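You operate a simulated robot arm through the tools that you are given. There is no shell and no other tool. Be economical: measure what you need, move in short steps, check, and stop when the job is done.

Carry out the task below with a simulated two-armed robot. There is one attempt and no reset: what you move stays moved.

## Task
Pick up the drying pack with one hand, pass it to the other hand and put it on the blue deck of the trolley.

The check looks at the end state, three seconds after you hand in, the way a careful person would. Anything else that was tipped, shoved, dropped, spilled or broken makes it a failure.

## Robot
Two 7-joint arms with two-finger parallel grippers on one trunk, on a base that drives. Base frame: it is fixed to the floor where the robot stands at the start and does not move with it; the origin is under the middle of the robot, x ahead of it, y to its left, z up. Readings come in m, rad, newtons and seconds.
The left shoulder is at the start at [0.06, 0.147, 0.443], the right one opposite. With the tool pointing down near the work surface each hand reaches from about 0.28 to 0.74 m from the robot's upright axis, wherever it stands, measured 20 degrees to its own side. Places, roughly: blue deck of the trolley [-1.2, -0.4, 0.6]. Payload 3.43 kg a hand.
Tool frame (each hand has its own): the origin (TCP) lies between the finger pads and is the grasp point; the fingertips stand 0.03 m ahead of it; z points along the fingers, y is the line along which they close. Largest opening 0.094 m; finger width 0.028, thickness 0.01; the body of the gripper, 0.05 by 0.096 m, starts 0.055 m behind the TCP.
Orientation is told as [roll, pitch, yaw] about the base's x, y, z axes, in that order, counted from this pose: with the fingers straight down and closing along the base's y, the tool's x points along the base's -x, its y along +y and its z along -z.

## Interface
- The arms move only by the tool drive_tool. It takes "left_increments", "right_increments" or both (then of equal length, played together; a hand with none holds still); each is a list of rows, each a list of 3 entries, a list of its own where there are three numbers: the shift along the tool's x, y, z in units of 400 mm (1.0 is 400 mm), then the turn, a rotation vector about the tool's x, y, z in units of 90 degrees (1.0 is 90 degrees), then the closure, from 0 (fully open) to 1 (shut). In form: [[[x, y, z], [ax, ay, az], gripper], ...]. A call has 1 to 8 rows; each row is the pose to reach, as a shift and turn from the pose commanded when the call began, along the tool's axes at that moment. A call with a number of a shift or a turn outside -1 to 1 is refused whole. Each row takes 0.2 s and may step no farther than 0.05 m and 0.15 rad from the row before; otherwise, or with a gripper value out of range, the whole call is refused. Where a pose cannot be reached the arm comes as near as it can. A force on the tool above 40 N (or 10 N above the force at the start of the call, whichever is more), or a blocked arm, ends the call early, and 0.2 s more pass. Each finger travels about 0.072 m/s and halts on what it meets, pressing with about 30 N; the grip force reading is that of the motor and also rises with nothing between the fingers. The clock runs only during rows and for 0.2 s after the last one: add rows that repeat a pose to give the fingers time. The reply holds the time, the measured pose of the TCP, the force on the tool along the base axes, the opening and the grip force, in the units named above and with some noise, with the torque about the TCP (base axes, N m) and any sound that the robot's microphone picked up, and new pictures: "pictures" is both (left out), scene, wrist or none (wrist: the cameras of the hands that moved).
- Cameras (640 x 400 px; columns grow to the right, rows downward): "scene" is now at [0.0514, 0.0208, 1.0656]; the picture's right is [0.23, -0.97, 0.00], its down [-0.67, -0.16, -0.73] and it looks along [0.71, 0.17, -0.69] (base axes); focal length 248 px, centre (320, 200). "left" rides on the left gripper at [0.076, -0.014, -0.103] in its tool frame; the picture's right is [0.18, 0.98, 0.00], its down [-0.75, 0.14, -0.64] and it looks along [-0.63, 0.12, 0.77] (tool axes); focal length 243 px, centre (320, 200). "right" rides on the right gripper at [0.076, 0.014, -0.102] in its tool frame; the picture's right is [-0.18, 0.98, 0.00], its down [-0.75, -0.14, -0.64] and it looks along [-0.63, -0.12, 0.77] (tool axes); focal length 243 px, centre (320, 200). There is no depth. A picture from a camera that has moved, and an enlarged one, comes with that camera's place and axes in the base frame and with its lens.
- move_column(by): slides the trunk up (or, below 0, down) by that many m; the arms and the scene camera ride with it, the base frame stays. It gives what a move gives, with no picture.
- drive_base(legs): drives the robot by 1 to 6 legs, each [ahead, left, turn to the left] in m, m and rad, along the robot's own axes; the way and the turn of a leg run together, so that a leg with both is an arc; at most 1.5 m and 3.142 rad a leg. The arms and the cameras ride along, it lands a little off, and it stops where it bumps. It gives what a move gives, and a new picture of the scene camera.
- turn_head(pan, tilt): turns the head with the scene camera to pan (to the left, within 1.501 rad either way) and tilt (down, from -0.506 to 1.204), counted from straight ahead of the robot. It gives what a move gives, and a new picture of the scene camera.
- zoom(camera, box): a new picture of the part [left, top, right, bottom] of that camera's present view, enlarged. The clock stands still meanwhile.
- close_job(): hands the job in; it is judged then, once.

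Go step by step. Nothing tells you exact positions but the pictures and the camera data: compare them with the known pose of the tool, close in by small moves and look again before you grip or let go. The budget is 120 turns and 260 pictures, counting those below and the enlarged ones. Unless the task says otherwise, let go and move clear before handing in.

The tools are called after ">>>" as a command line: name --argument value ..., lists and objects as JSON in quotes. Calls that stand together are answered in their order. drive_tool: Moves the arms, as the interface text tells. Its arguments: {"type":"object","properties":{"left_increments":{"type":"array","items":{"type":"array"}},"right_increments":{"type":"array","items":{"type":"array"}},"pictures":{"type":"string","enum":["both","scene","wrist","none"]}},"required":[]} The other tools are called the same way: move_column (by) slides the trunk up or down; drive_base (legs) drives the base; turn_head (pan, tilt) turns the head that bears the scene camera; zoom (camera, box) takes an enlarged picture of a part of a camera's view; close_job () hands the job in.

At the start:

```text
clock: 0.0
left_tcp_pos: [0.4232, 0.3813, 0.7695]
left_orientation: [0.0, 0.0, 0.001]
left_contact_force: [0.0, -0.4, 0.3]
left_torque: [-0.01, 0.02, 0.02]
left_width: 0.0942
left_grip_force: 0.1
right_tcp_pos: [0.3103, -0.0233, 0.7135]
right_orientation: [0.001, 0.001, 0.0]
right_contact_force: [-0.2, 0.3, -0.4]
right_torque: [-0.01, 0.0, -0.01]
right_width: 0.0941
right_grip_force: 0.1
trunk travel left (down, up): [-0.15, 0.1]
robot x, y, heading: [0.0007, 0.0, 0.002]
head pan, tilt: [0.237, 0.754]
```

scene: 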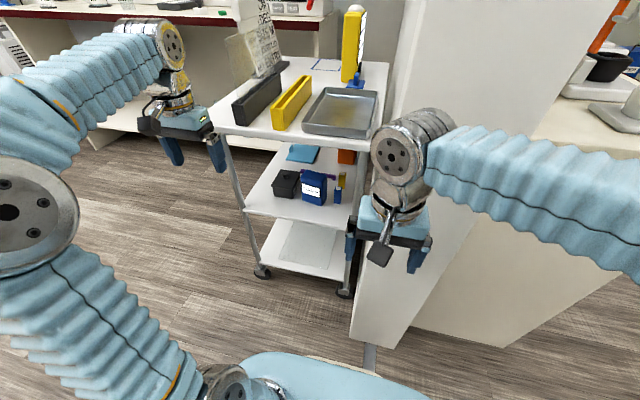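
right: 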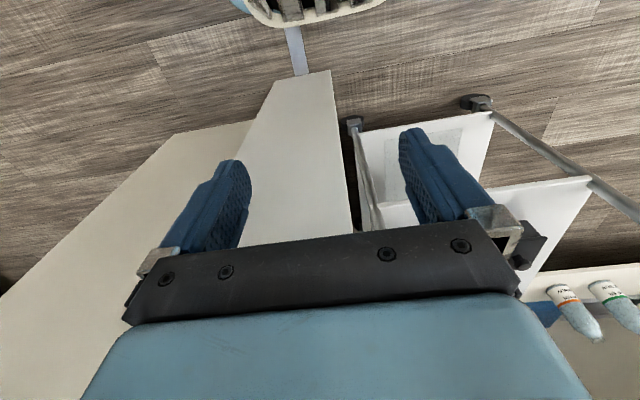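
left: 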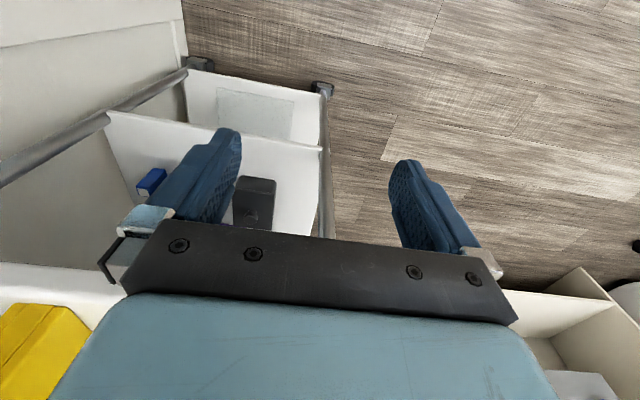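

I see a white trolley ahead with several objects on its shelves. I'll enlarge the picture to find the drying pack.

>>> zoom --camera "scene" --box '[200, 0, 400, 125]'

>>> zoom --camera "scene" --box '[230, 130, 390, 230]'

```text
3.20 times, centred on (300, 62) of scene
camera zoom: at [0.0514, 0.0208, 1.0656], right [0.23, -0.97, 0.0], down [-0.67, -0.16, -0.73], along [0.71, 0.17, -0.69], focal length 792 px, centre (384, 640)
```

zoom: 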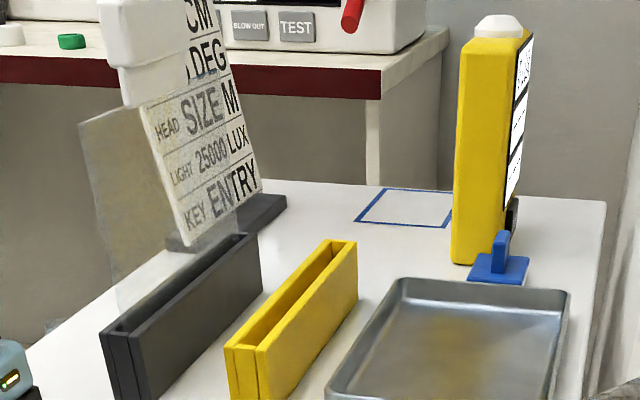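

```text
4.00 times, centred on (310, 180) of scene
camera zoom: at [0.0514, 0.0208, 1.0656], right [0.23, -0.97, 0.0], down [-0.67, -0.16, -0.73], along [0.71, 0.17, -0.69], focal length 990 px, centre (360, 280)
```

zoom: 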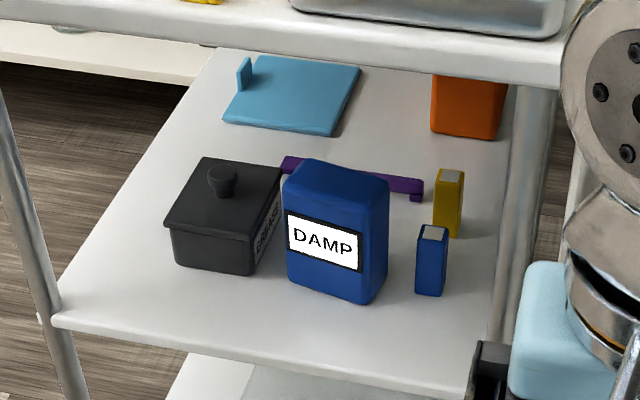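

A sign and labels are visible. I'll read them closely and look around before deciding which item is the drying pack.

>>> zoom --camera "scene" --box '[220, 0, 300, 80]'

>>> zoom --camera "scene" --box '[335, 0, 385, 90]'

>>> turn_head --pan 0.1 --tilt 0.35

>>> turn_head --pan -1.2 --tilt 0.5

>>> turn_head --pan 1.2 --tilt 0.5

```text
5.00 times, centred on (260, 40) of scene
camera zoom: at [0.0514, 0.0208, 1.0656], right [0.23, -0.97, 0.0], down [-0.67, -0.16, -0.73], along [0.71, 0.17, -0.69], focal length 1238 px, centre (620, 1000)
```

zoom: 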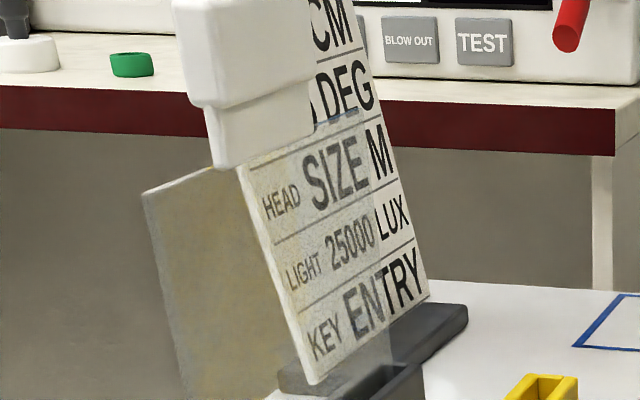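

```text
4.44 times, centred on (360, 45) of scene
camera zoom: at [0.0514, 0.0208, 1.0656], right [0.23, -0.97, 0.0], down [-0.67, -0.16, -0.73], along [0.71, 0.17, -0.69], focal length 1100 px, centre (142, 889)
```

zoom: 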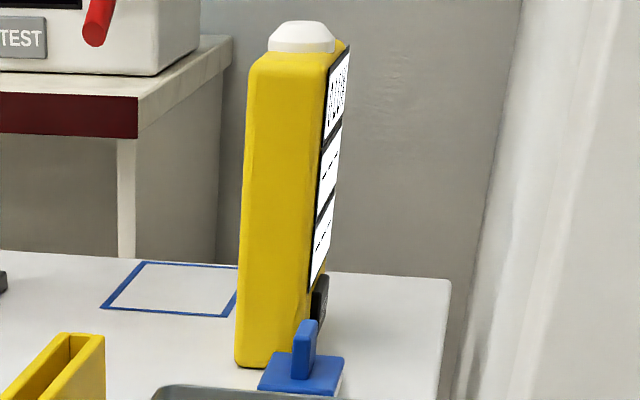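

```text
clock: 0.9
left_tcp_pos: [0.4251, 0.3809, 0.771]
left_orientation: [0.0, 0.0, 0.002]
left_contact_force: [1.3, -0.4, 0.2]
left_torque: [-0.01, 0.02, -0.03]
left_width: 0.0942
left_grip_force: 0.1
right_tcp_pos: [0.3115, -0.0251, 0.7131]
right_orientation: [0.001, 0.0, 0.001]
right_contact_force: [-0.1, 0.1, 0.1]
right_torque: [0.0, 0.0, 0.0]
right_width: 0.094
right_grip_force: 0.0
trunk travel left (down, up): [-0.15, 0.1]
robot x, y, heading: [-0.0003, 0.0025, 0.002]
head pan, tilt: [0.099, 0.351]
camera scene: at [0.0637, 0.0106, 1.1015], right [0.1, -0.99, 0.0], down [-0.34, -0.03, -0.94], along [0.93, 0.09, -0.34], focal length 248 px, centre (320, 200)
```

scene: 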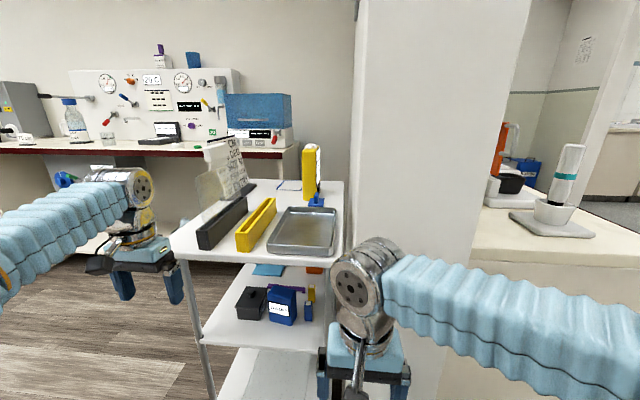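

```text
clock: 2.3
left_tcp_pos: [0.4242, 0.3813, 0.7702]
left_orientation: [0.0, 0.0, 0.0]
left_contact_force: [0.5, 0.2, -0.1]
left_torque: [0.03, 0.0, 0.0]
left_width: 0.0941
left_grip_force: 0.2
right_tcp_pos: [0.3101, -0.0243, 0.7132]
right_orientation: [0.001, -0.001, 0.0]
right_contact_force: [-0.3, 0.5, 0.4]
right_torque: [0.02, 0.01, -0.01]
right_width: 0.0938
right_grip_force: 0.1
trunk travel left (down, up): [-0.15, 0.1]
robot x, y, heading: [0.0016, 0.0007, 0.001]
head pan, tilt: [-1.201, 0.499]
camera scene: at [0.004, -0.0835, 1.0879], right [-0.93, -0.36, 0.0], down [-0.17, 0.45, -0.88], along [0.32, -0.82, -0.48], focal length 248 px, centre (320, 200)
```

scene: 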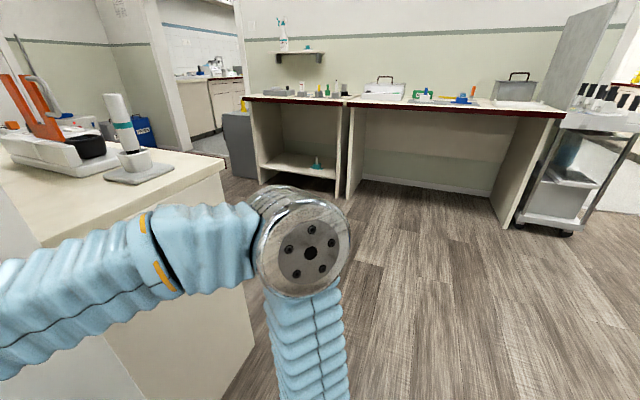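

```text
clock: 4.5
left_tcp_pos: [0.4242, 0.3815, 0.7706]
left_orientation: [0.001, 0.0, 0.0]
left_contact_force: [-1.1, -0.6, 0.3]
left_torque: [0.0, 0.02, 0.01]
left_width: 0.094
left_grip_force: 0.1
right_tcp_pos: [0.3102, -0.0254, 0.713]
right_orientation: [0.002, 0.0, 0.0]
right_contact_force: [-0.4, -0.1, 0.2]
right_torque: [-0.01, 0.01, 0.0]
right_width: 0.094
right_grip_force: 0.1
trunk travel left (down, up): [-0.15, 0.1]
robot x, y, heading: [0.0026, 0.0006, 0.001]
head pan, tilt: [1.201, 0.499]
camera scene: at [0.004, 0.0862, 1.0879], right [0.93, -0.36, 0.0], down [-0.17, -0.45, -0.88], along [0.32, 0.82, -0.48], focal length 248 px, centre (320, 200)
```

scene: 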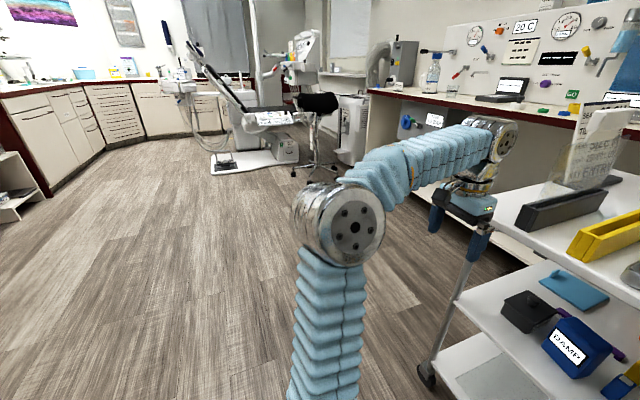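

The blue "DAMP" bag on the middle shelf is a candidate. I'll look at the destination trolley behind and the other items for comparison.

>>> turn_head --pan -1.5 --tilt 0.35

>>> zoom --camera "scene" --box '[380, 40, 640, 240]'

>>> turn_head --pan 0.15 --tilt 0.6

>>> zoom --camera "scene" --box '[230, 180, 360, 280]'

>>> zoom --camera "scene" --box '[30, 0, 310, 130]'

```text
clock: 6.9
left_tcp_pos: [0.4256, 0.3819, 0.77]
left_orientation: [-0.001, -0.001, 0.0]
left_contact_force: [0.1, 0.1, 1.0]
left_torque: [-0.02, 0.01, -0.02]
left_width: 0.0938
left_grip_force: 0.1
right_tcp_pos: [0.3108, -0.0244, 0.7132]
right_orientation: [0.0, 0.0, 0.0]
right_contact_force: [-0.2, 0.4, 0.0]
right_torque: [-0.01, -0.01, 0.0]
right_width: 0.0941
right_grip_force: 0.0
trunk travel left (down, up): [-0.15, 0.1]
robot x, y, heading: [0.0024, 0.0015, -0.001]
head pan, tilt: [-1.499, 0.351]
camera scene: at [-0.0223, -0.0915, 1.1016], right [-1.0, -0.07, 0.0], down [-0.02, 0.34, -0.94], along [0.07, -0.94, -0.34], focal length 248 px, centre (320, 200)
```

scene: 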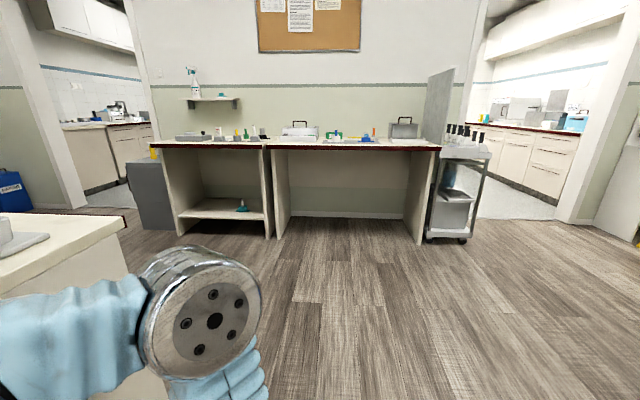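

```text
2.00 times, centred on (510, 140) of scene
camera zoom: at [-0.0223, -0.0915, 1.1016], right [-1.0, -0.07, 0.0], down [-0.02, 0.34, -0.94], along [0.07, -0.94, -0.34], focal length 495 px, centre (-60, 320)
```

zoom: 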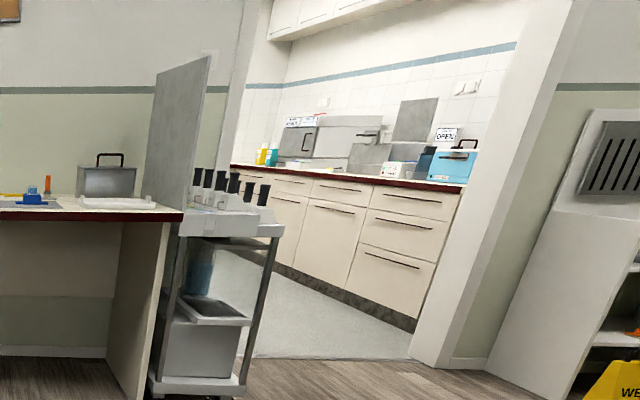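

```text
clock: 8.6
left_tcp_pos: [0.4244, 0.3823, 0.769]
left_orientation: [0.0, -0.001, -0.002]
left_contact_force: [-0.6, -1.2, -0.3]
left_torque: [-0.01, -0.02, -0.01]
left_width: 0.0939
left_grip_force: 0.1
right_tcp_pos: [0.3123, -0.0243, 0.7137]
right_orientation: [0.0, 0.001, 0.0]
right_contact_force: [-0.7, 1.0, 0.2]
right_torque: [0.0, -0.02, -0.01]
right_width: 0.0941
right_grip_force: 0.1
trunk travel left (down, up): [-0.15, 0.1]
robot x, y, heading: [-0.0024, 0.0015, -0.004]
head pan, tilt: [0.15, 0.6]
camera scene: at [0.0584, 0.0145, 1.0788], right [0.15, -0.99, 0.0], down [-0.56, -0.08, -0.83], along [0.82, 0.12, -0.56], focal length 248 px, centre (320, 200)
```

scene: 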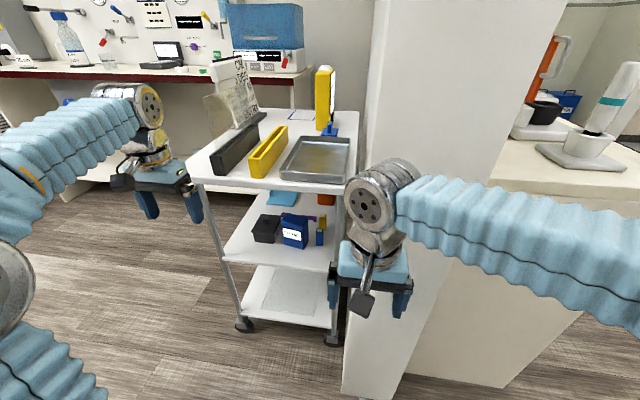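

```text
4.00 times, centred on (295, 230) of scene
camera zoom: at [0.0584, 0.0145, 1.0788], right [0.15, -0.99, 0.0], down [-0.56, -0.08, -0.83], along [0.82, 0.12, -0.56], focal length 990 px, centre (420, 80)
```

zoom: 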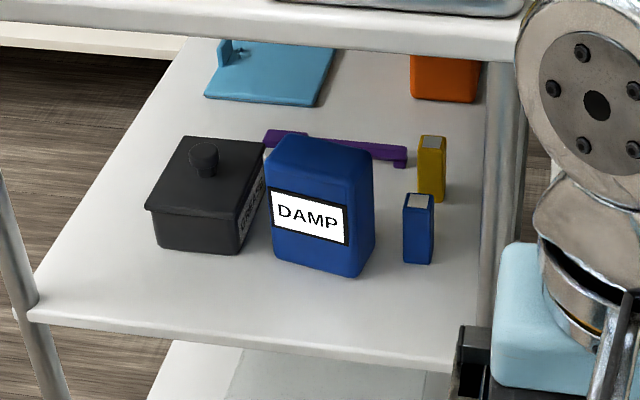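

```text
2.29 times, centred on (170, 65) of scene
camera zoom: at [0.0584, 0.0145, 1.0788], right [0.15, -0.99, 0.0], down [-0.56, -0.08, -0.83], along [0.82, 0.12, -0.56], focal length 566 px, centre (663, 509)
```

zoom: 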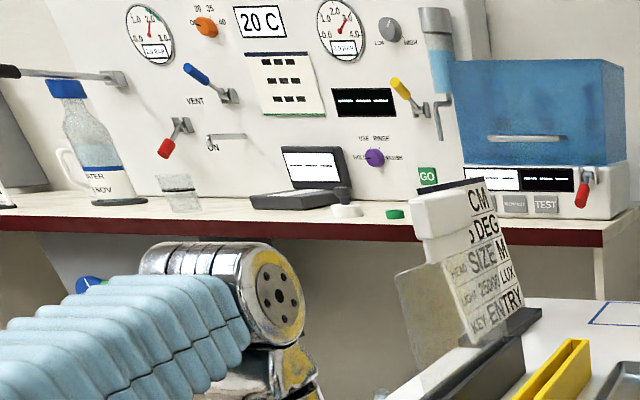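

The blue "DAMP" block on the middle shelf (about [0.68, 0.2, 0.46–0.58]) looks like the moisture-absorbing drying pack, boxed in by a dark crock and small blocks. I'll back up a little for room, and test the left hand's spin so its camera can ride above.

>>> drive_base --legs '[[-0.15, 0, 0]]'

>>> drive_tool --left_increments '[[[0, 0, 0], [0, 0, 0.0834], 0], [[0, 0, 0], [0, 0, 0.1667], 0], [[0, 0, 0], [0, 0, 0.25], 0], [[0, 0, 0], [0, 0, 0.3333], 0], [[0, 0, 0], [0, 0, 0.4167], 0], [[0, 0, 0], [0, 0, 0.5], 0], [[0, 0, 0], [0, 0, 0.5833], 0], [[0, 0, 0], [0, 0, 0.6667], 0]]' --pictures "none"

```text
clock: 10.0
left_tcp_pos: [0.2789, 0.3805, 0.7706]
left_orientation: [0.0, -0.001, 0.0]
left_contact_force: [0.8, 0.6, -0.2]
left_torque: [-0.01, -0.01, -0.02]
left_width: 0.0939
left_grip_force: 0.0
right_tcp_pos: [0.1639, -0.0249, 0.7131]
right_orientation: [0.001, 0.0, -0.001]
right_contact_force: [-0.7, 0.3, 0.2]
right_torque: [0.0, 0.05, -0.04]
right_width: 0.0942
right_grip_force: 0.1
trunk travel left (down, up): [-0.15, 0.1]
robot x, y, heading: [-0.1474, 0.0006, -0.004]
head pan, tilt: [0.15, 0.6]
camera scene: at [-0.0885, 0.0146, 1.0788], right [0.15, -0.99, 0.0], down [-0.56, -0.08, -0.82], along [0.82, 0.12, -0.57], focal length 248 px, centre (320, 200)
```

scene: 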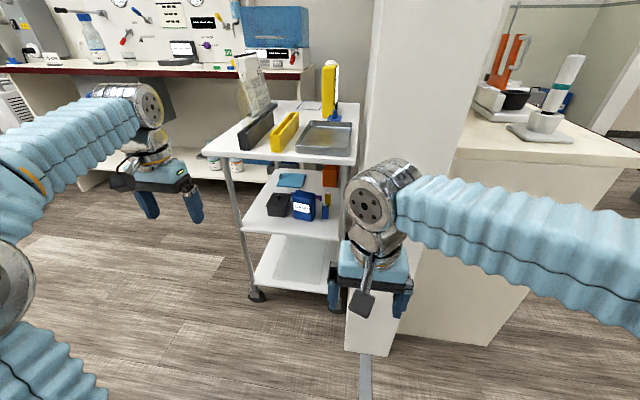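

```text
clock: 11.8
left_tcp_pos: [0.2774, 0.3811, 0.771]
left_orientation: [0.0, -0.001, -1.05]
left_contact_force: [0.6, 0.1, -0.6]
left_torque: [0.03, 0.04, 0.02]
left_width: 0.0941
left_grip_force: 0.0
right_tcp_pos: [0.1644, -0.0243, 0.713]
right_orientation: [0.0, 0.001, 0.0]
right_contact_force: [0.1, 0.9, -0.5]
right_torque: [-0.01, 0.01, 0.01]
right_width: 0.094
right_grip_force: 0.0
trunk travel left (down, up): [-0.15, 0.1]
robot x, y, heading: [-0.1451, 0.002, -0.004]
head pan, tilt: [0.15, 0.6]
```

The spin works so far. I'll continue it.

>>> drive_tool --left_increments '[[[0, 0, 0], [0, 0, 0.0834], 0], [[0, 0, 0], [0, 0, 0.1667], 0], [[0, 0, 0], [0, 0, 0.25], 0], [[0, 0, 0], [0, 0, 0.3333], 0], [[0, 0, 0], [0, 0, 0.4167], 0], [[0, 0, 0], [0, 0, 0.5], 0], [[0, 0, 0], [0, 0, 0.5833], 0], [[0, 0, 0], [0, 0, 0.6667], 0]]' --pictures "none"

>>> drive_tool --left_increments '[[[0, 0, 0], [0, 0, 0.0834], 0], [[0, 0, 0], [0, 0, 0.1667], 0], [[0, 0, 0], [0, 0, 0.25], 0], [[0, 0, 0], [0, 0, 0.3333], 0], [[0, 0, 0], [0, 0, 0.4167], 0], [[0, 0, 0], [0, 0, 0.5], 0], [[0, 0, 0], [0, 0, 0.5833], 0], [[0, 0, 0], [0, 0, 0.6667], 0]]' --pictures "none"

>>> zoom --camera "scene" --box '[230, 160, 358, 240]'

```text
clock: 13.6
left_tcp_pos: [0.2784, 0.3818, 0.7696]
left_orientation: [0.001, 0.0, -2.099]
left_contact_force: [0.1, -0.2, 0.1]
left_torque: [-0.04, 0.02, 0.0]
left_width: 0.0942
left_grip_force: 0.0
right_tcp_pos: [0.1648, -0.0245, 0.7138]
right_orientation: [0.001, 0.001, 0.0]
right_contact_force: [0.4, 0.6, 0.2]
right_torque: [-0.01, -0.02, -0.02]
right_width: 0.0939
right_grip_force: 0.0
trunk travel left (down, up): [-0.15, 0.1]
robot x, y, heading: [-0.1487, -0.0019, -0.003]
head pan, tilt: [0.15, 0.6]
```

```text
clock: 15.4
left_tcp_pos: [0.2776, 0.389, 0.7637]
left_orientation: [-0.007, -0.017, -3.118]
left_contact_force: [0.0, -10.3, 9.3]
left_torque: [0.85, -0.08, -0.1]
left_width: 0.0941
left_grip_force: 0.0
left hand out of reach, approached as far as the arm can: row 7
right_tcp_pos: [0.1626, -0.0242, 0.7138]
right_orientation: [0.001, 0.0, 0.0]
right_contact_force: [-0.5, 0.9, 0.7]
right_torque: [-0.04, -0.05, 0.03]
right_width: 0.0938
right_grip_force: 0.0
trunk travel left (down, up): [-0.15, 0.1]
robot x, y, heading: [-0.1438, 0.0032, 0.0]
head pan, tilt: [0.15, 0.6]
```

```text
5.00 times, centred on (294, 200) of scene
camera zoom: at [-0.0896, 0.0151, 1.0789], right [0.15, -0.99, 0.0], down [-0.56, -0.08, -0.83], along [0.82, 0.12, -0.56], focal length 1238 px, centre (450, 200)
```

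zoom: 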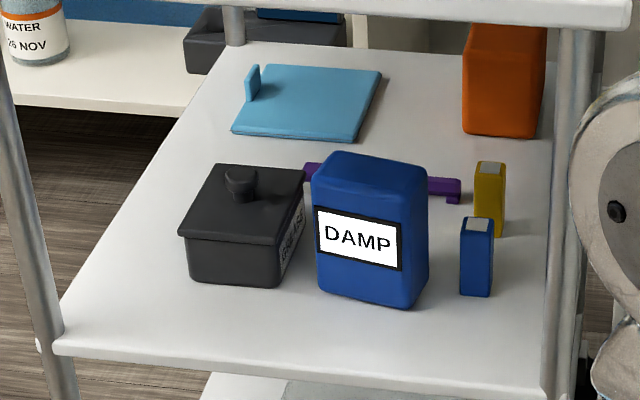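

The left hand spun nearly fully, near its limit. Next I pitch the fingers forward while moving ahead and down in front of the trolley.

>>> drive_tool --left_increments '[[[0.03, 0, 0.04], [0, 0.08, 0], 0], [[0.06, 0, 0.08], [0, 0.17, 0], 0], [[0.1, 0, 0.12], [0, 0.26, 0], 0], [[0.13, 0, 0.16], [0, 0.35, 0], 0], [[0.16, 0, 0.2], [0, 0.44, 0], 0], [[0.2, 0, 0.24], [0, 0.53, 0], 0], [[0.23, 0, 0.28], [0, 0.62, 0], 0], [[0.26, 0, 0.32], [0, 0.71, 0], 0]]'

```text
clock: 17.2
left_tcp_pos: [0.3804, 0.3803, 0.6411]
left_orientation: [0.002, 1.115, -3.141]
left_contact_force: [0.0, -0.5, 0.3]
left_torque: [0.0, 0.01, 0.02]
left_width: 0.094
left_grip_force: 0.0
right_tcp_pos: [0.1637, -0.0246, 0.7141]
right_orientation: [0.0, 0.001, -0.001]
right_contact_force: [0.7, 0.5, -0.6]
right_torque: [0.02, 0.0, 0.02]
right_width: 0.0941
right_grip_force: 0.2
trunk travel left (down, up): [-0.15, 0.1]
robot x, y, heading: [-0.1495, 0.0013, -0.001]
head pan, tilt: [0.15, 0.6]
camera scene: at [-0.0887, 0.0144, 1.0788], right [0.15, -0.99, 0.0], down [-0.56, -0.08, -0.83], along [0.82, 0.12, -0.56], focal length 248 px, centre (320, 200)
camera left: at [0.323, 0.3943, 0.7539], right [0.08, -0.98, 0.17], down [-0.91, -0.14, -0.4], along [0.41, -0.12, -0.9], focal length 243 px, centre (320, 200)
```

scene: 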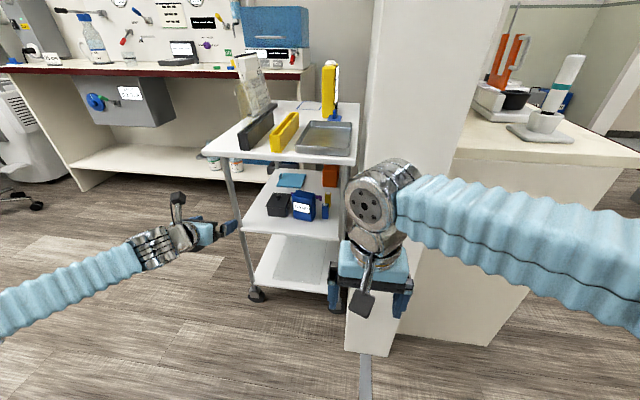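
left: 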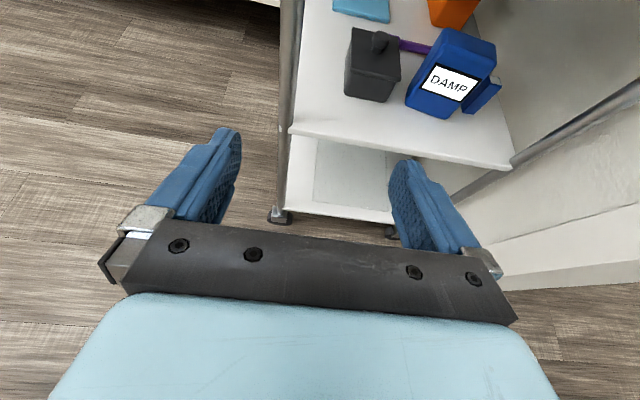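

The camera-above, fingers-forward pose is reachable, and the pack is visible from the left camera. I'll zoom for precise localisation.

>>> zoom --camera "left" --box '[330, 0, 530, 125]'

```text
3.20 times, centred on (430, 62) of left
camera zoom: at [0.323, 0.3943, 0.7539], right [0.08, -0.98, 0.17], down [-0.91, -0.14, -0.4], along [0.41, -0.12, -0.9], focal length 776 px, centre (-32, 640)
```

zoom: 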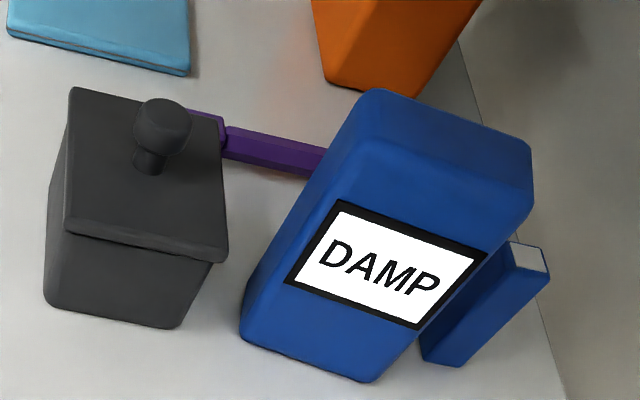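

The pack's centre is about [0.662, 0.188], bottom z≈0.478, top ≈0.578, turned about −12.6°; a small blue block stands close to its right. I'll shift the base left and turn it to face the pack squarely.

>>> drive_base --legs '[[0.014, 0.144, 0], [0, 0, -0.22]]'

```text
clock: 19.3
left_tcp_pos: [0.4667, 0.3979, 0.6416]
left_orientation: [0.0, 1.115, 2.918]
left_contact_force: [-1.3, -0.4, -1.4]
left_torque: [0.02, -0.04, 0.02]
left_width: 0.0938
left_grip_force: 0.1
right_tcp_pos: [0.1658, 0.0504, 0.7132]
right_orientation: [0.001, -0.001, -0.224]
right_contact_force: [-0.5, 0.0, -0.6]
right_torque: [-0.03, 0.0, 0.04]
right_width: 0.094
right_grip_force: 0.0
trunk travel left (down, up): [-0.15, 0.1]
robot x, y, heading: [-0.1318, 0.1418, -0.221]
head pan, tilt: [0.15, 0.6]
camera scene: at [-0.0726, 0.1449, 1.0788], right [-0.07, -1.0, 0.0], down [-0.56, 0.04, -0.83], along [0.82, -0.06, -0.57], focal length 248 px, centre (320, 200)
```

scene: 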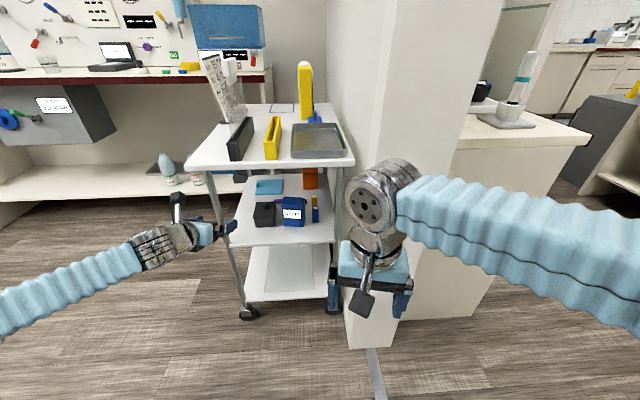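

Now I bring the left hand in line with the pack, level it, and look.

>>> drive_tool --left_increments '[[[-0.015, 0.049, 0.0075], [0, 0.036, 0], 0], [[-0.031, 0.099, 0.015], [0, 0.072, 0], 0], [[-0.046, 0.148, 0.0227], [0, 0.109, 0], 0], [[-0.062, 0.198, 0.03], [0, 0.145, 0], 0], [[-0.077, 0.247, 0.0378], [0, 0.181, 0], 0], [[-0.093, 0.296, 0.0454], [0, 0.218, 0], 0], [[-0.108, 0.346, 0.053], [0, 0.254, 0], 0], [[-0.1235, 0.395, 0.0605], [0, 0.29, 0], 0]]'

>>> zoom --camera "left" --box '[210, 40, 450, 190]'

```text
clock: 21.1
left_tcp_pos: [0.4334, 0.2862, 0.6155]
left_orientation: [-0.12, 1.561, 2.781]
left_contact_force: [0.2, -0.2, 0.8]
left_torque: [0.01, -0.01, 0.01]
left_width: 0.0942
left_grip_force: 0.0
left hand out of reach, approached as far as the arm can: row 7, 8
right_tcp_pos: [0.164, 0.0513, 0.7122]
right_orientation: [0.001, -0.001, -0.223]
right_contact_force: [0.1, 0.3, -0.3]
right_torque: [0.0, -0.05, -0.01]
right_width: 0.094
right_grip_force: 0.0
trunk travel left (down, up): [-0.15, 0.1]
robot x, y, heading: [-0.1284, 0.1442, -0.221]
head pan, tilt: [0.15, 0.6]
camera scene: at [-0.0729, 0.1448, 1.0789], right [-0.07, -1.0, 0.0], down [-0.56, 0.04, -0.83], along [0.82, -0.06, -0.56], focal length 248 px, centre (320, 200)
camera left: at [0.3379, 0.3237, 0.6909], right [-0.23, -0.96, 0.18], down [-0.66, 0.02, -0.75], along [0.71, -0.29, -0.64], focal length 243 px, centre (320, 200)
```

scene: 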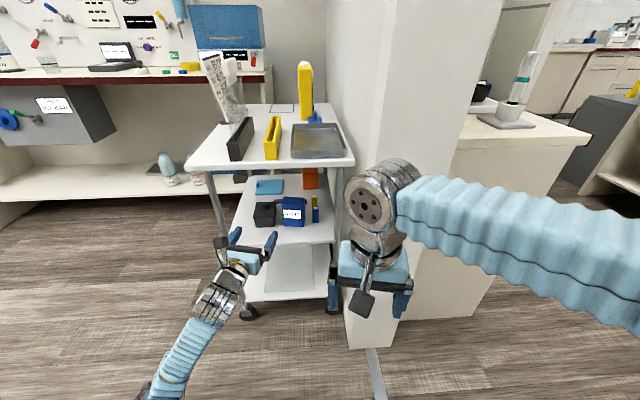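
left: 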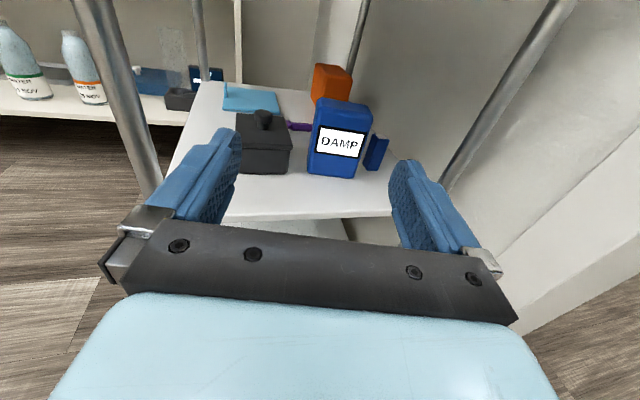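

```text
2.67 times, centred on (330, 115) of left
camera zoom: at [0.3379, 0.3237, 0.6909], right [-0.23, -0.96, 0.18], down [-0.66, 0.02, -0.75], along [0.71, -0.29, -0.64], focal length 647 px, centre (293, 427)
```

zoom: 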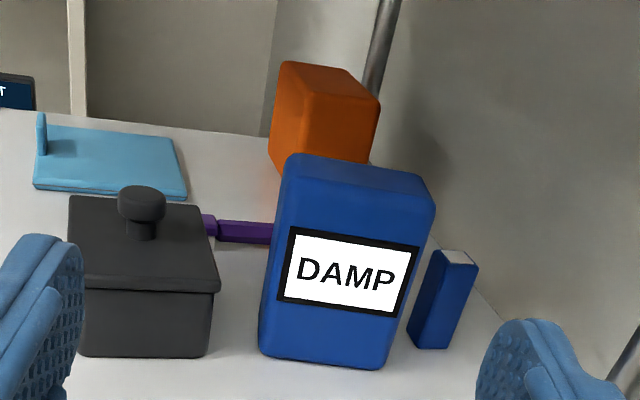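

The hand stopped short near a joint limit (about 4 cm too far left). Shifting the base right gives the arm room.

>>> drive_base --legs '[[0, -0.075, 0]]'

>>> drive_tool --left_increments '[[[0, 0, 0.02], [0, 0, 0], 0], [[0, 0, 0.04], [0, 0, 0], 0]]' --pictures "wrist"

```text
clock: 22.2
left_tcp_pos: [0.4173, 0.2133, 0.613]
left_orientation: [0.011, 1.557, 2.912]
left_contact_force: [-0.3, -0.8, 0.5]
left_torque: [0.01, 0.02, 0.0]
left_width: 0.0939
left_grip_force: 0.0
right_tcp_pos: [0.1488, -0.0224, 0.7131]
right_orientation: [0.001, 0.0, -0.223]
right_contact_force: [-0.5, 1.0, -0.6]
right_torque: [0.02, -0.04, 0.0]
right_width: 0.0937
right_grip_force: 0.1
trunk travel left (down, up): [-0.15, 0.1]
robot x, y, heading: [-0.1519, 0.0729, -0.225]
head pan, tilt: [0.15, 0.6]
camera scene: at [-0.0892, 0.072, 1.0788], right [-0.07, -1.0, 0.0], down [-0.56, 0.04, -0.82], along [0.82, -0.06, -0.57], focal length 248 px, centre (320, 200)
```

scene: 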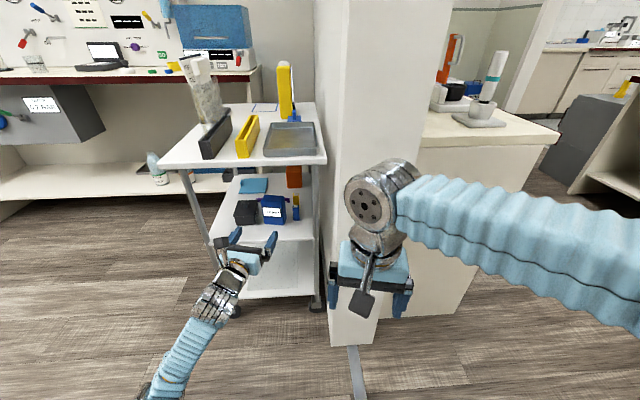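

```text
clock: 22.8
left_tcp_pos: [0.4334, 0.2084, 0.6145]
left_orientation: [-0.014, 1.556, 2.883]
left_contact_force: [-0.5, 0.1, -0.3]
left_torque: [0.01, -0.02, -0.01]
left_width: 0.0938
left_grip_force: 0.1
right_tcp_pos: [0.1484, -0.0226, 0.7126]
right_orientation: [-0.001, 0.0, -0.224]
right_contact_force: [-0.7, 0.9, -0.1]
right_torque: [0.01, 0.0, -0.01]
right_width: 0.0941
right_grip_force: 0.0
trunk travel left (down, up): [-0.15, 0.1]
robot x, y, heading: [-0.1472, 0.0706, -0.224]
head pan, tilt: [0.15, 0.6]
camera left: at [0.3382, 0.2473, 0.6907], right [-0.24, -0.95, 0.18], down [-0.67, 0.02, -0.74], along [0.71, -0.3, -0.64], focal length 243 px, centre (320, 200)
```

left: 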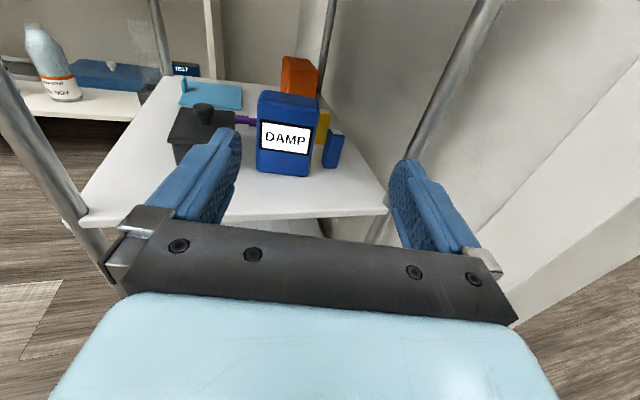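

The hand moves freely again. Next: align laterally, lower to z≈0.553 and advance a bit, then look.

>>> drive_tool --left_increments '[[[-0.04, -0.022, 0.03], [0.006, 0, 0], 0], [[-0.078, -0.044, 0.06], [0.012, 0, 0], 0], [[-0.117, -0.066, 0.09], [0.018, 0, 0], 0], [[-0.155, -0.0875, 0.125], [0.025, 0, 0], 0]]'

>>> zoom --camera "left" --box '[210, 40, 450, 190]'

```text
clock: 23.8
left_tcp_pos: [0.4912, 0.2536, 0.5639]
left_orientation: [-0.034, 1.551, 2.891]
left_contact_force: [0.8, 0.1, 0.0]
left_torque: [0.01, -0.01, 0.0]
left_width: 0.0941
left_grip_force: 0.0
left hand out of reach, approached as far as the arm can: row 1, 2, 3, 4
right_tcp_pos: [0.1473, -0.0215, 0.7133]
right_orientation: [0.001, 0.0, -0.223]
right_contact_force: [0.1, 0.0, 0.0]
right_torque: [0.02, 0.02, -0.02]
right_width: 0.0939
right_grip_force: 0.0
trunk travel left (down, up): [-0.15, 0.1]
robot x, y, heading: [-0.1451, 0.0704, -0.228]
head pan, tilt: [0.15, 0.6]
camera scene: at [-0.0893, 0.0719, 1.0788], right [-0.07, -1.0, 0.0], down [-0.56, 0.04, -0.83], along [0.82, -0.06, -0.56], focal length 248 px, centre (320, 200)
camera left: at [0.3958, 0.2875, 0.642], right [-0.21, -0.96, 0.18], down [-0.67, 0.0, -0.74], along [0.71, -0.28, -0.65], focal length 243 px, centre (320, 200)
```

scene: 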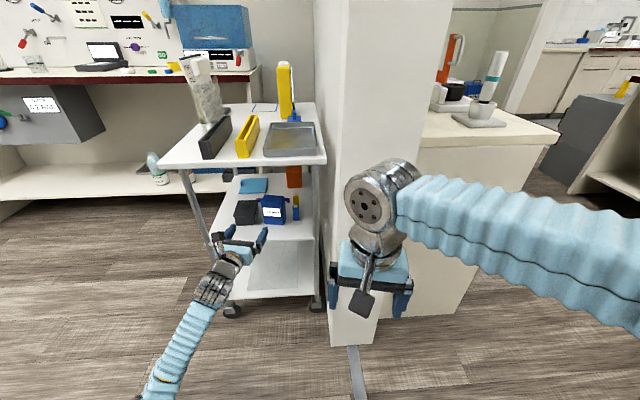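
left: 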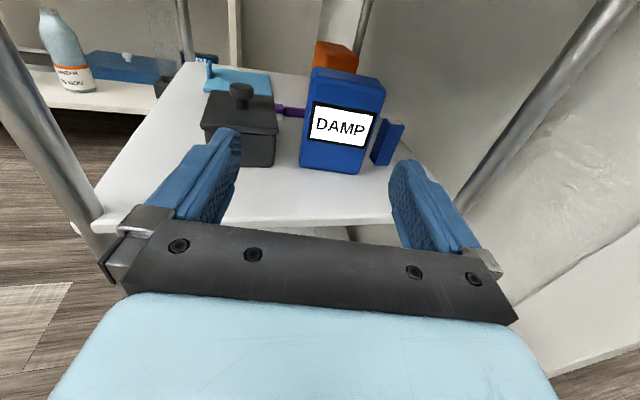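

```text
2.67 times, centred on (330, 115) of left
camera zoom: at [0.3958, 0.2875, 0.642], right [-0.21, -0.96, 0.18], down [-0.67, 0.0, -0.74], along [0.71, -0.28, -0.65], focal length 647 px, centre (293, 427)
```

zoom: 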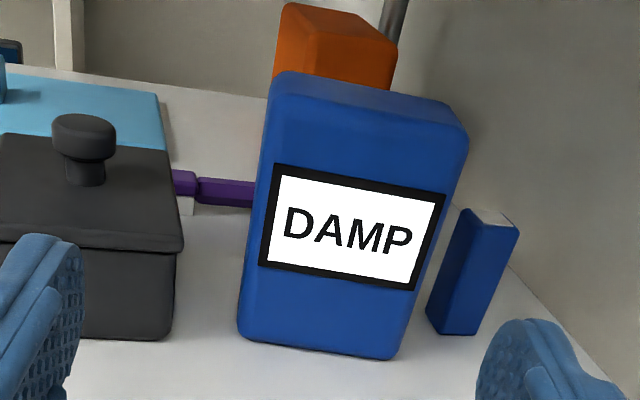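

The arm still saturates when fully level, so I'll tilt the fingers slightly downward (about 15°) and correct 2 cm to the right.

>>> drive_tool --left_increments '[[[0, 0.018, 0], [0, -0.053, 0], 0], [[0, 0.036, 0], [0, -0.106, 0], 0], [[0, 0.055, 0], [0, -0.16, 0], 0]]' --pictures "wrist"

```text
clock: 24.6
left_tcp_pos: [0.4867, 0.2304, 0.5635]
left_orientation: [0.003, 1.306, 2.944]
left_contact_force: [0.6, 0.2, 0.3]
left_torque: [0.0, -0.02, 0.01]
left_width: 0.0938
left_grip_force: 0.1
right_tcp_pos: [0.149, -0.021, 0.7131]
right_orientation: [0.0, 0.0, -0.223]
right_contact_force: [0.5, -0.7, -0.4]
right_torque: [-0.02, 0.01, -0.02]
right_width: 0.0943
right_grip_force: 0.0
trunk travel left (down, up): [-0.15, 0.1]
robot x, y, heading: [-0.1475, 0.0726, -0.221]
head pan, tilt: [0.15, 0.6]
camera left: at [0.4122, 0.2599, 0.6628], right [-0.15, -0.97, 0.18], down [-0.83, 0.02, -0.56], along [0.54, -0.23, -0.81], focal length 243 px, centre (320, 200)
```

left: 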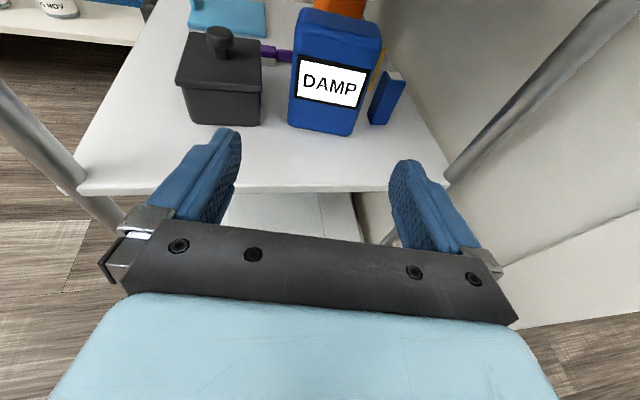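

Now the pose is exact. I advance 10 cm at constant height, then look again.

>>> drive_tool --left_increments '[[[0.013, 0.002, 0.048], [0, 0, 0], 0.03], [[0.026, 0.004, 0.096], [0, 0, 0], 0.05], [[0.039, 0.005, 0.144], [0, 0, 0], 0.05], [[0.052, 0.006, 0.192], [0, 0, 0], 0.05], [[0.0655, 0.0075, 0.241], [0, 0, 0], 0.05]]'

>>> zoom --camera "left" --box '[200, 40, 440, 190]'

```text
clock: 25.8
left_tcp_pos: [0.5843, 0.2073, 0.5643]
left_orientation: [0.001, 1.307, 2.941]
left_contact_force: [0.2, -0.4, -0.3]
left_torque: [-0.02, 0.02, 0.01]
left_width: 0.0892
left_grip_force: 0.2
right_tcp_pos: [0.1483, -0.0223, 0.7139]
right_orientation: [-0.001, -0.001, -0.224]
right_contact_force: [-0.5, 0.4, -0.1]
right_torque: [-0.03, 0.02, -0.02]
right_width: 0.0942
right_grip_force: 0.0
trunk travel left (down, up): [-0.15, 0.1]
robot x, y, heading: [-0.1498, 0.0719, -0.228]
head pan, tilt: [0.15, 0.6]
camera scene: at [-0.0892, 0.0721, 1.0788], right [-0.07, -1.0, 0.0], down [-0.56, 0.04, -0.83], along [0.82, -0.06, -0.57], focal length 248 px, centre (320, 200)
camera left: at [0.5097, 0.2368, 0.6633], right [-0.15, -0.97, 0.18], down [-0.83, 0.03, -0.56], along [0.54, -0.23, -0.81], focal length 243 px, centre (320, 200)
```

scene: 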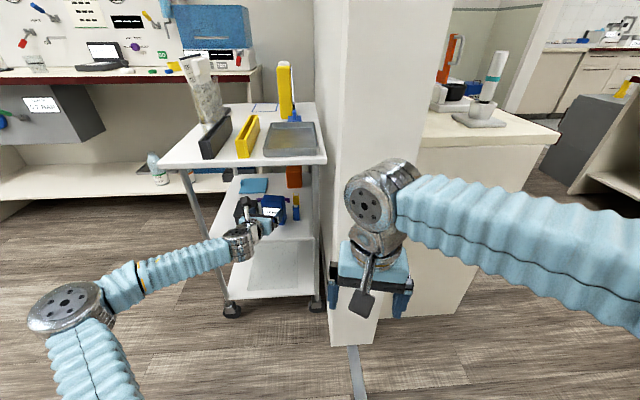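
left: 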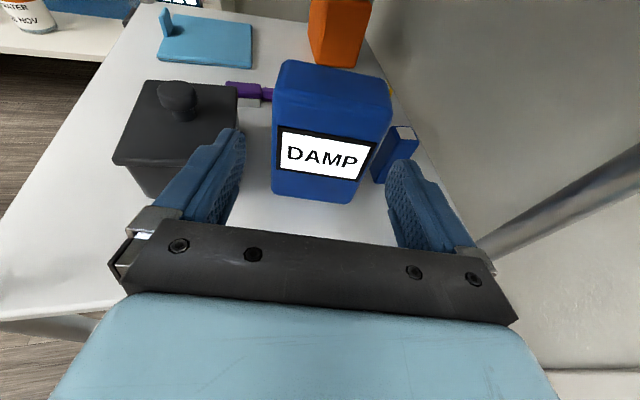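

```text
2.67 times, centred on (320, 115) of left
camera zoom: at [0.5097, 0.2368, 0.6633], right [-0.15, -0.97, 0.18], down [-0.83, 0.03, -0.56], along [0.54, -0.23, -0.81], focal length 647 px, centre (320, 427)
```

zoom: 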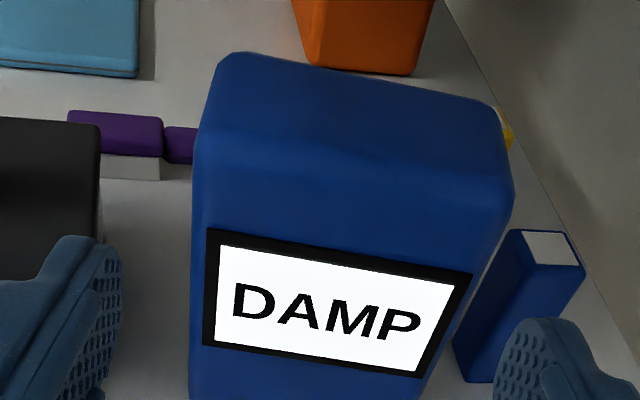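

The pack is centred to within a few millimetres; I advance half the remaining distance and check the finger clearance.

>>> drive_tool --left_increments '[[[0.009, 0.004, 0.025], [0, 0, 0], 0.03], [[0.018, 0.0075, 0.05], [0, 0, 0], 0.03], [[0.028, 0.0075, 0.08], [0, 0, 0], 0.03]]' --pictures "wrist"

>>> zoom --camera "left" --box '[200, 90, 440, 240]'

```text
clock: 26.6
left_tcp_pos: [0.6179, 0.1978, 0.5658]
left_orientation: [-0.001, 1.308, 2.937]
left_contact_force: [-0.5, 0.0, 0.0]
left_torque: [0.03, 0.0, -0.01]
left_width: 0.0914
left_grip_force: 0.0
right_tcp_pos: [0.1491, -0.0216, 0.7137]
right_orientation: [0.001, -0.001, -0.225]
right_contact_force: [-1.0, 0.5, -1.0]
right_torque: [0.01, 0.02, 0.02]
right_width: 0.0941
right_grip_force: 0.1
trunk travel left (down, up): [-0.15, 0.1]
robot x, y, heading: [-0.1469, 0.0716, -0.223]
head pan, tilt: [0.15, 0.6]
camera left: at [0.5425, 0.2272, 0.6653], right [-0.15, -0.97, 0.18], down [-0.83, 0.03, -0.56], along [0.54, -0.23, -0.81], focal length 243 px, centre (320, 200)
```

left: 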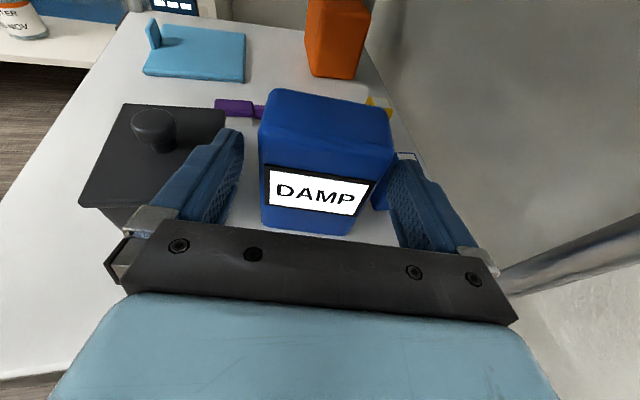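

```text
2.67 times, centred on (320, 165) of left
camera zoom: at [0.5425, 0.2272, 0.6653], right [-0.15, -0.97, 0.18], down [-0.83, 0.03, -0.56], along [0.54, -0.23, -0.81], focal length 647 px, centre (320, 293)
```

zoom: 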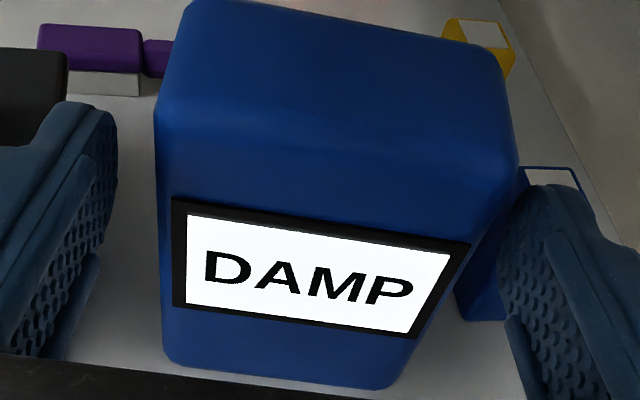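

Both fingers have clearance. I go in the last 3 cm, slightly higher to pass over the little block.

>>> drive_tool --left_increments '[[[0.012, 0, 0.02], [0, 0, 0], 0.03], [[0.02, 0, 0.048], [0, 0, 0], 0.03], [[0.029, 0, 0.077], [0, 0, 0], 0.03]]' --pictures "wrist"

>>> zoom --camera "left" --box '[200, 90, 440, 240]'

```text
clock: 27.4
left_tcp_pos: [0.6483, 0.1913, 0.5699]
left_orientation: [-0.002, 1.308, 2.937]
left_contact_force: [0.5, 0.7, 0.6]
left_torque: [-0.02, 0.01, -0.01]
left_width: 0.091
left_grip_force: 0.1
right_tcp_pos: [0.1487, -0.0221, 0.7141]
right_orientation: [0.0, 0.0, -0.222]
right_contact_force: [0.2, 0.8, 0.1]
right_torque: [0.0, 0.01, -0.02]
right_width: 0.0941
right_grip_force: 0.0
trunk travel left (down, up): [-0.15, 0.1]
robot x, y, heading: [-0.1474, 0.0717, -0.221]
head pan, tilt: [0.15, 0.6]
camera left: at [0.5741, 0.2205, 0.6694], right [-0.15, -0.97, 0.18], down [-0.83, 0.03, -0.56], along [0.54, -0.23, -0.81], focal length 243 px, centre (320, 200)
```

left: 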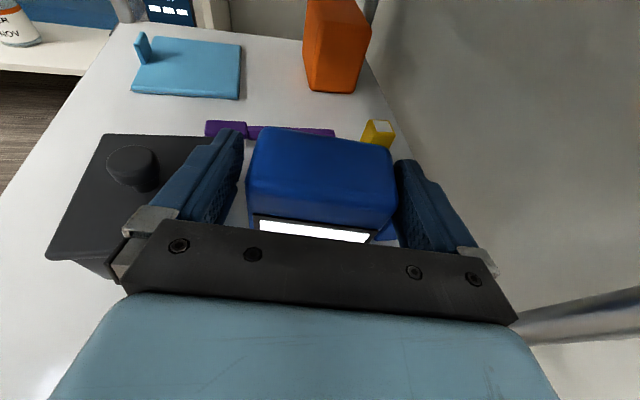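

```text
2.67 times, centred on (320, 165) of left
camera zoom: at [0.5741, 0.2205, 0.6694], right [-0.15, -0.97, 0.18], down [-0.83, 0.03, -0.56], along [0.54, -0.23, -0.81], focal length 647 px, centre (320, 293)
```

zoom: 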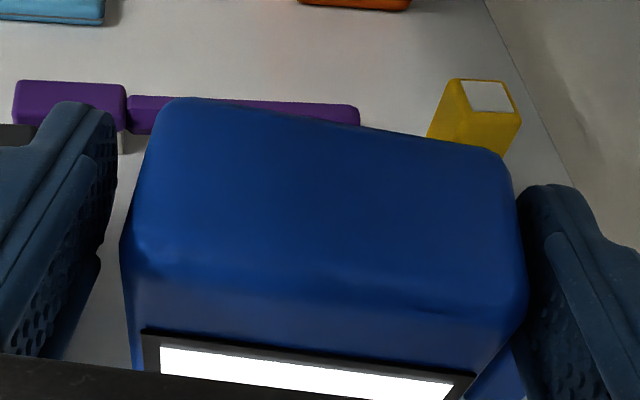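

The fingers straddle the pack. I narrow them, lower 8 mm for a better bite now that they're clear of the block, then grip.

>>> drive_tool --left_increments '[[[0, -0.003, 0], [0, 0, 0], 0.1], [[-0.01, -0.005, 0.0025], [0, 0, 0], 0.1], [[-0.022, -0.005, 0.006], [0, 0, 0], 0.1], [[-0.022, -0.005, 0.006], [0, 0, 0], 0.5], [[-0.022, -0.005, 0.006], [0, 0, 0], 0.5], [[-0.022, -0.005, 0.006], [0, 0, 0], 0.5]]' --pictures "wrist"

```text
clock: 28.8
left_tcp_pos: [0.6495, 0.1933, 0.5619]
left_orientation: [-0.005, 1.311, 2.936]
left_contact_force: [3.1, 0.8, 5.0]
left_torque: [0.02, -0.11, -0.04]
left_width: 0.0843
left_grip_force: 29.9
right_tcp_pos: [0.1479, -0.0225, 0.7139]
right_orientation: [0.0, -0.001, -0.224]
right_contact_force: [1.0, -0.8, 1.1]
right_torque: [-0.02, 0.01, 0.0]
right_width: 0.0938
right_grip_force: 0.0
trunk travel left (down, up): [-0.15, 0.1]
robot x, y, heading: [-0.1497, 0.0706, -0.226]
head pan, tilt: [0.15, 0.6]
camera left: at [0.5752, 0.2224, 0.6611], right [-0.15, -0.97, 0.18], down [-0.83, 0.03, -0.56], along [0.54, -0.23, -0.81], focal length 243 px, centre (320, 200)
```

left: 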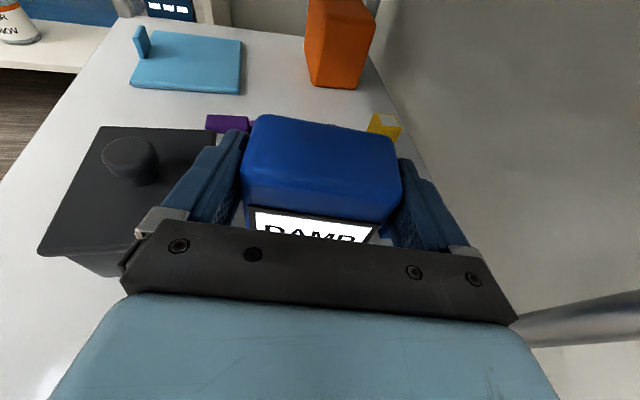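

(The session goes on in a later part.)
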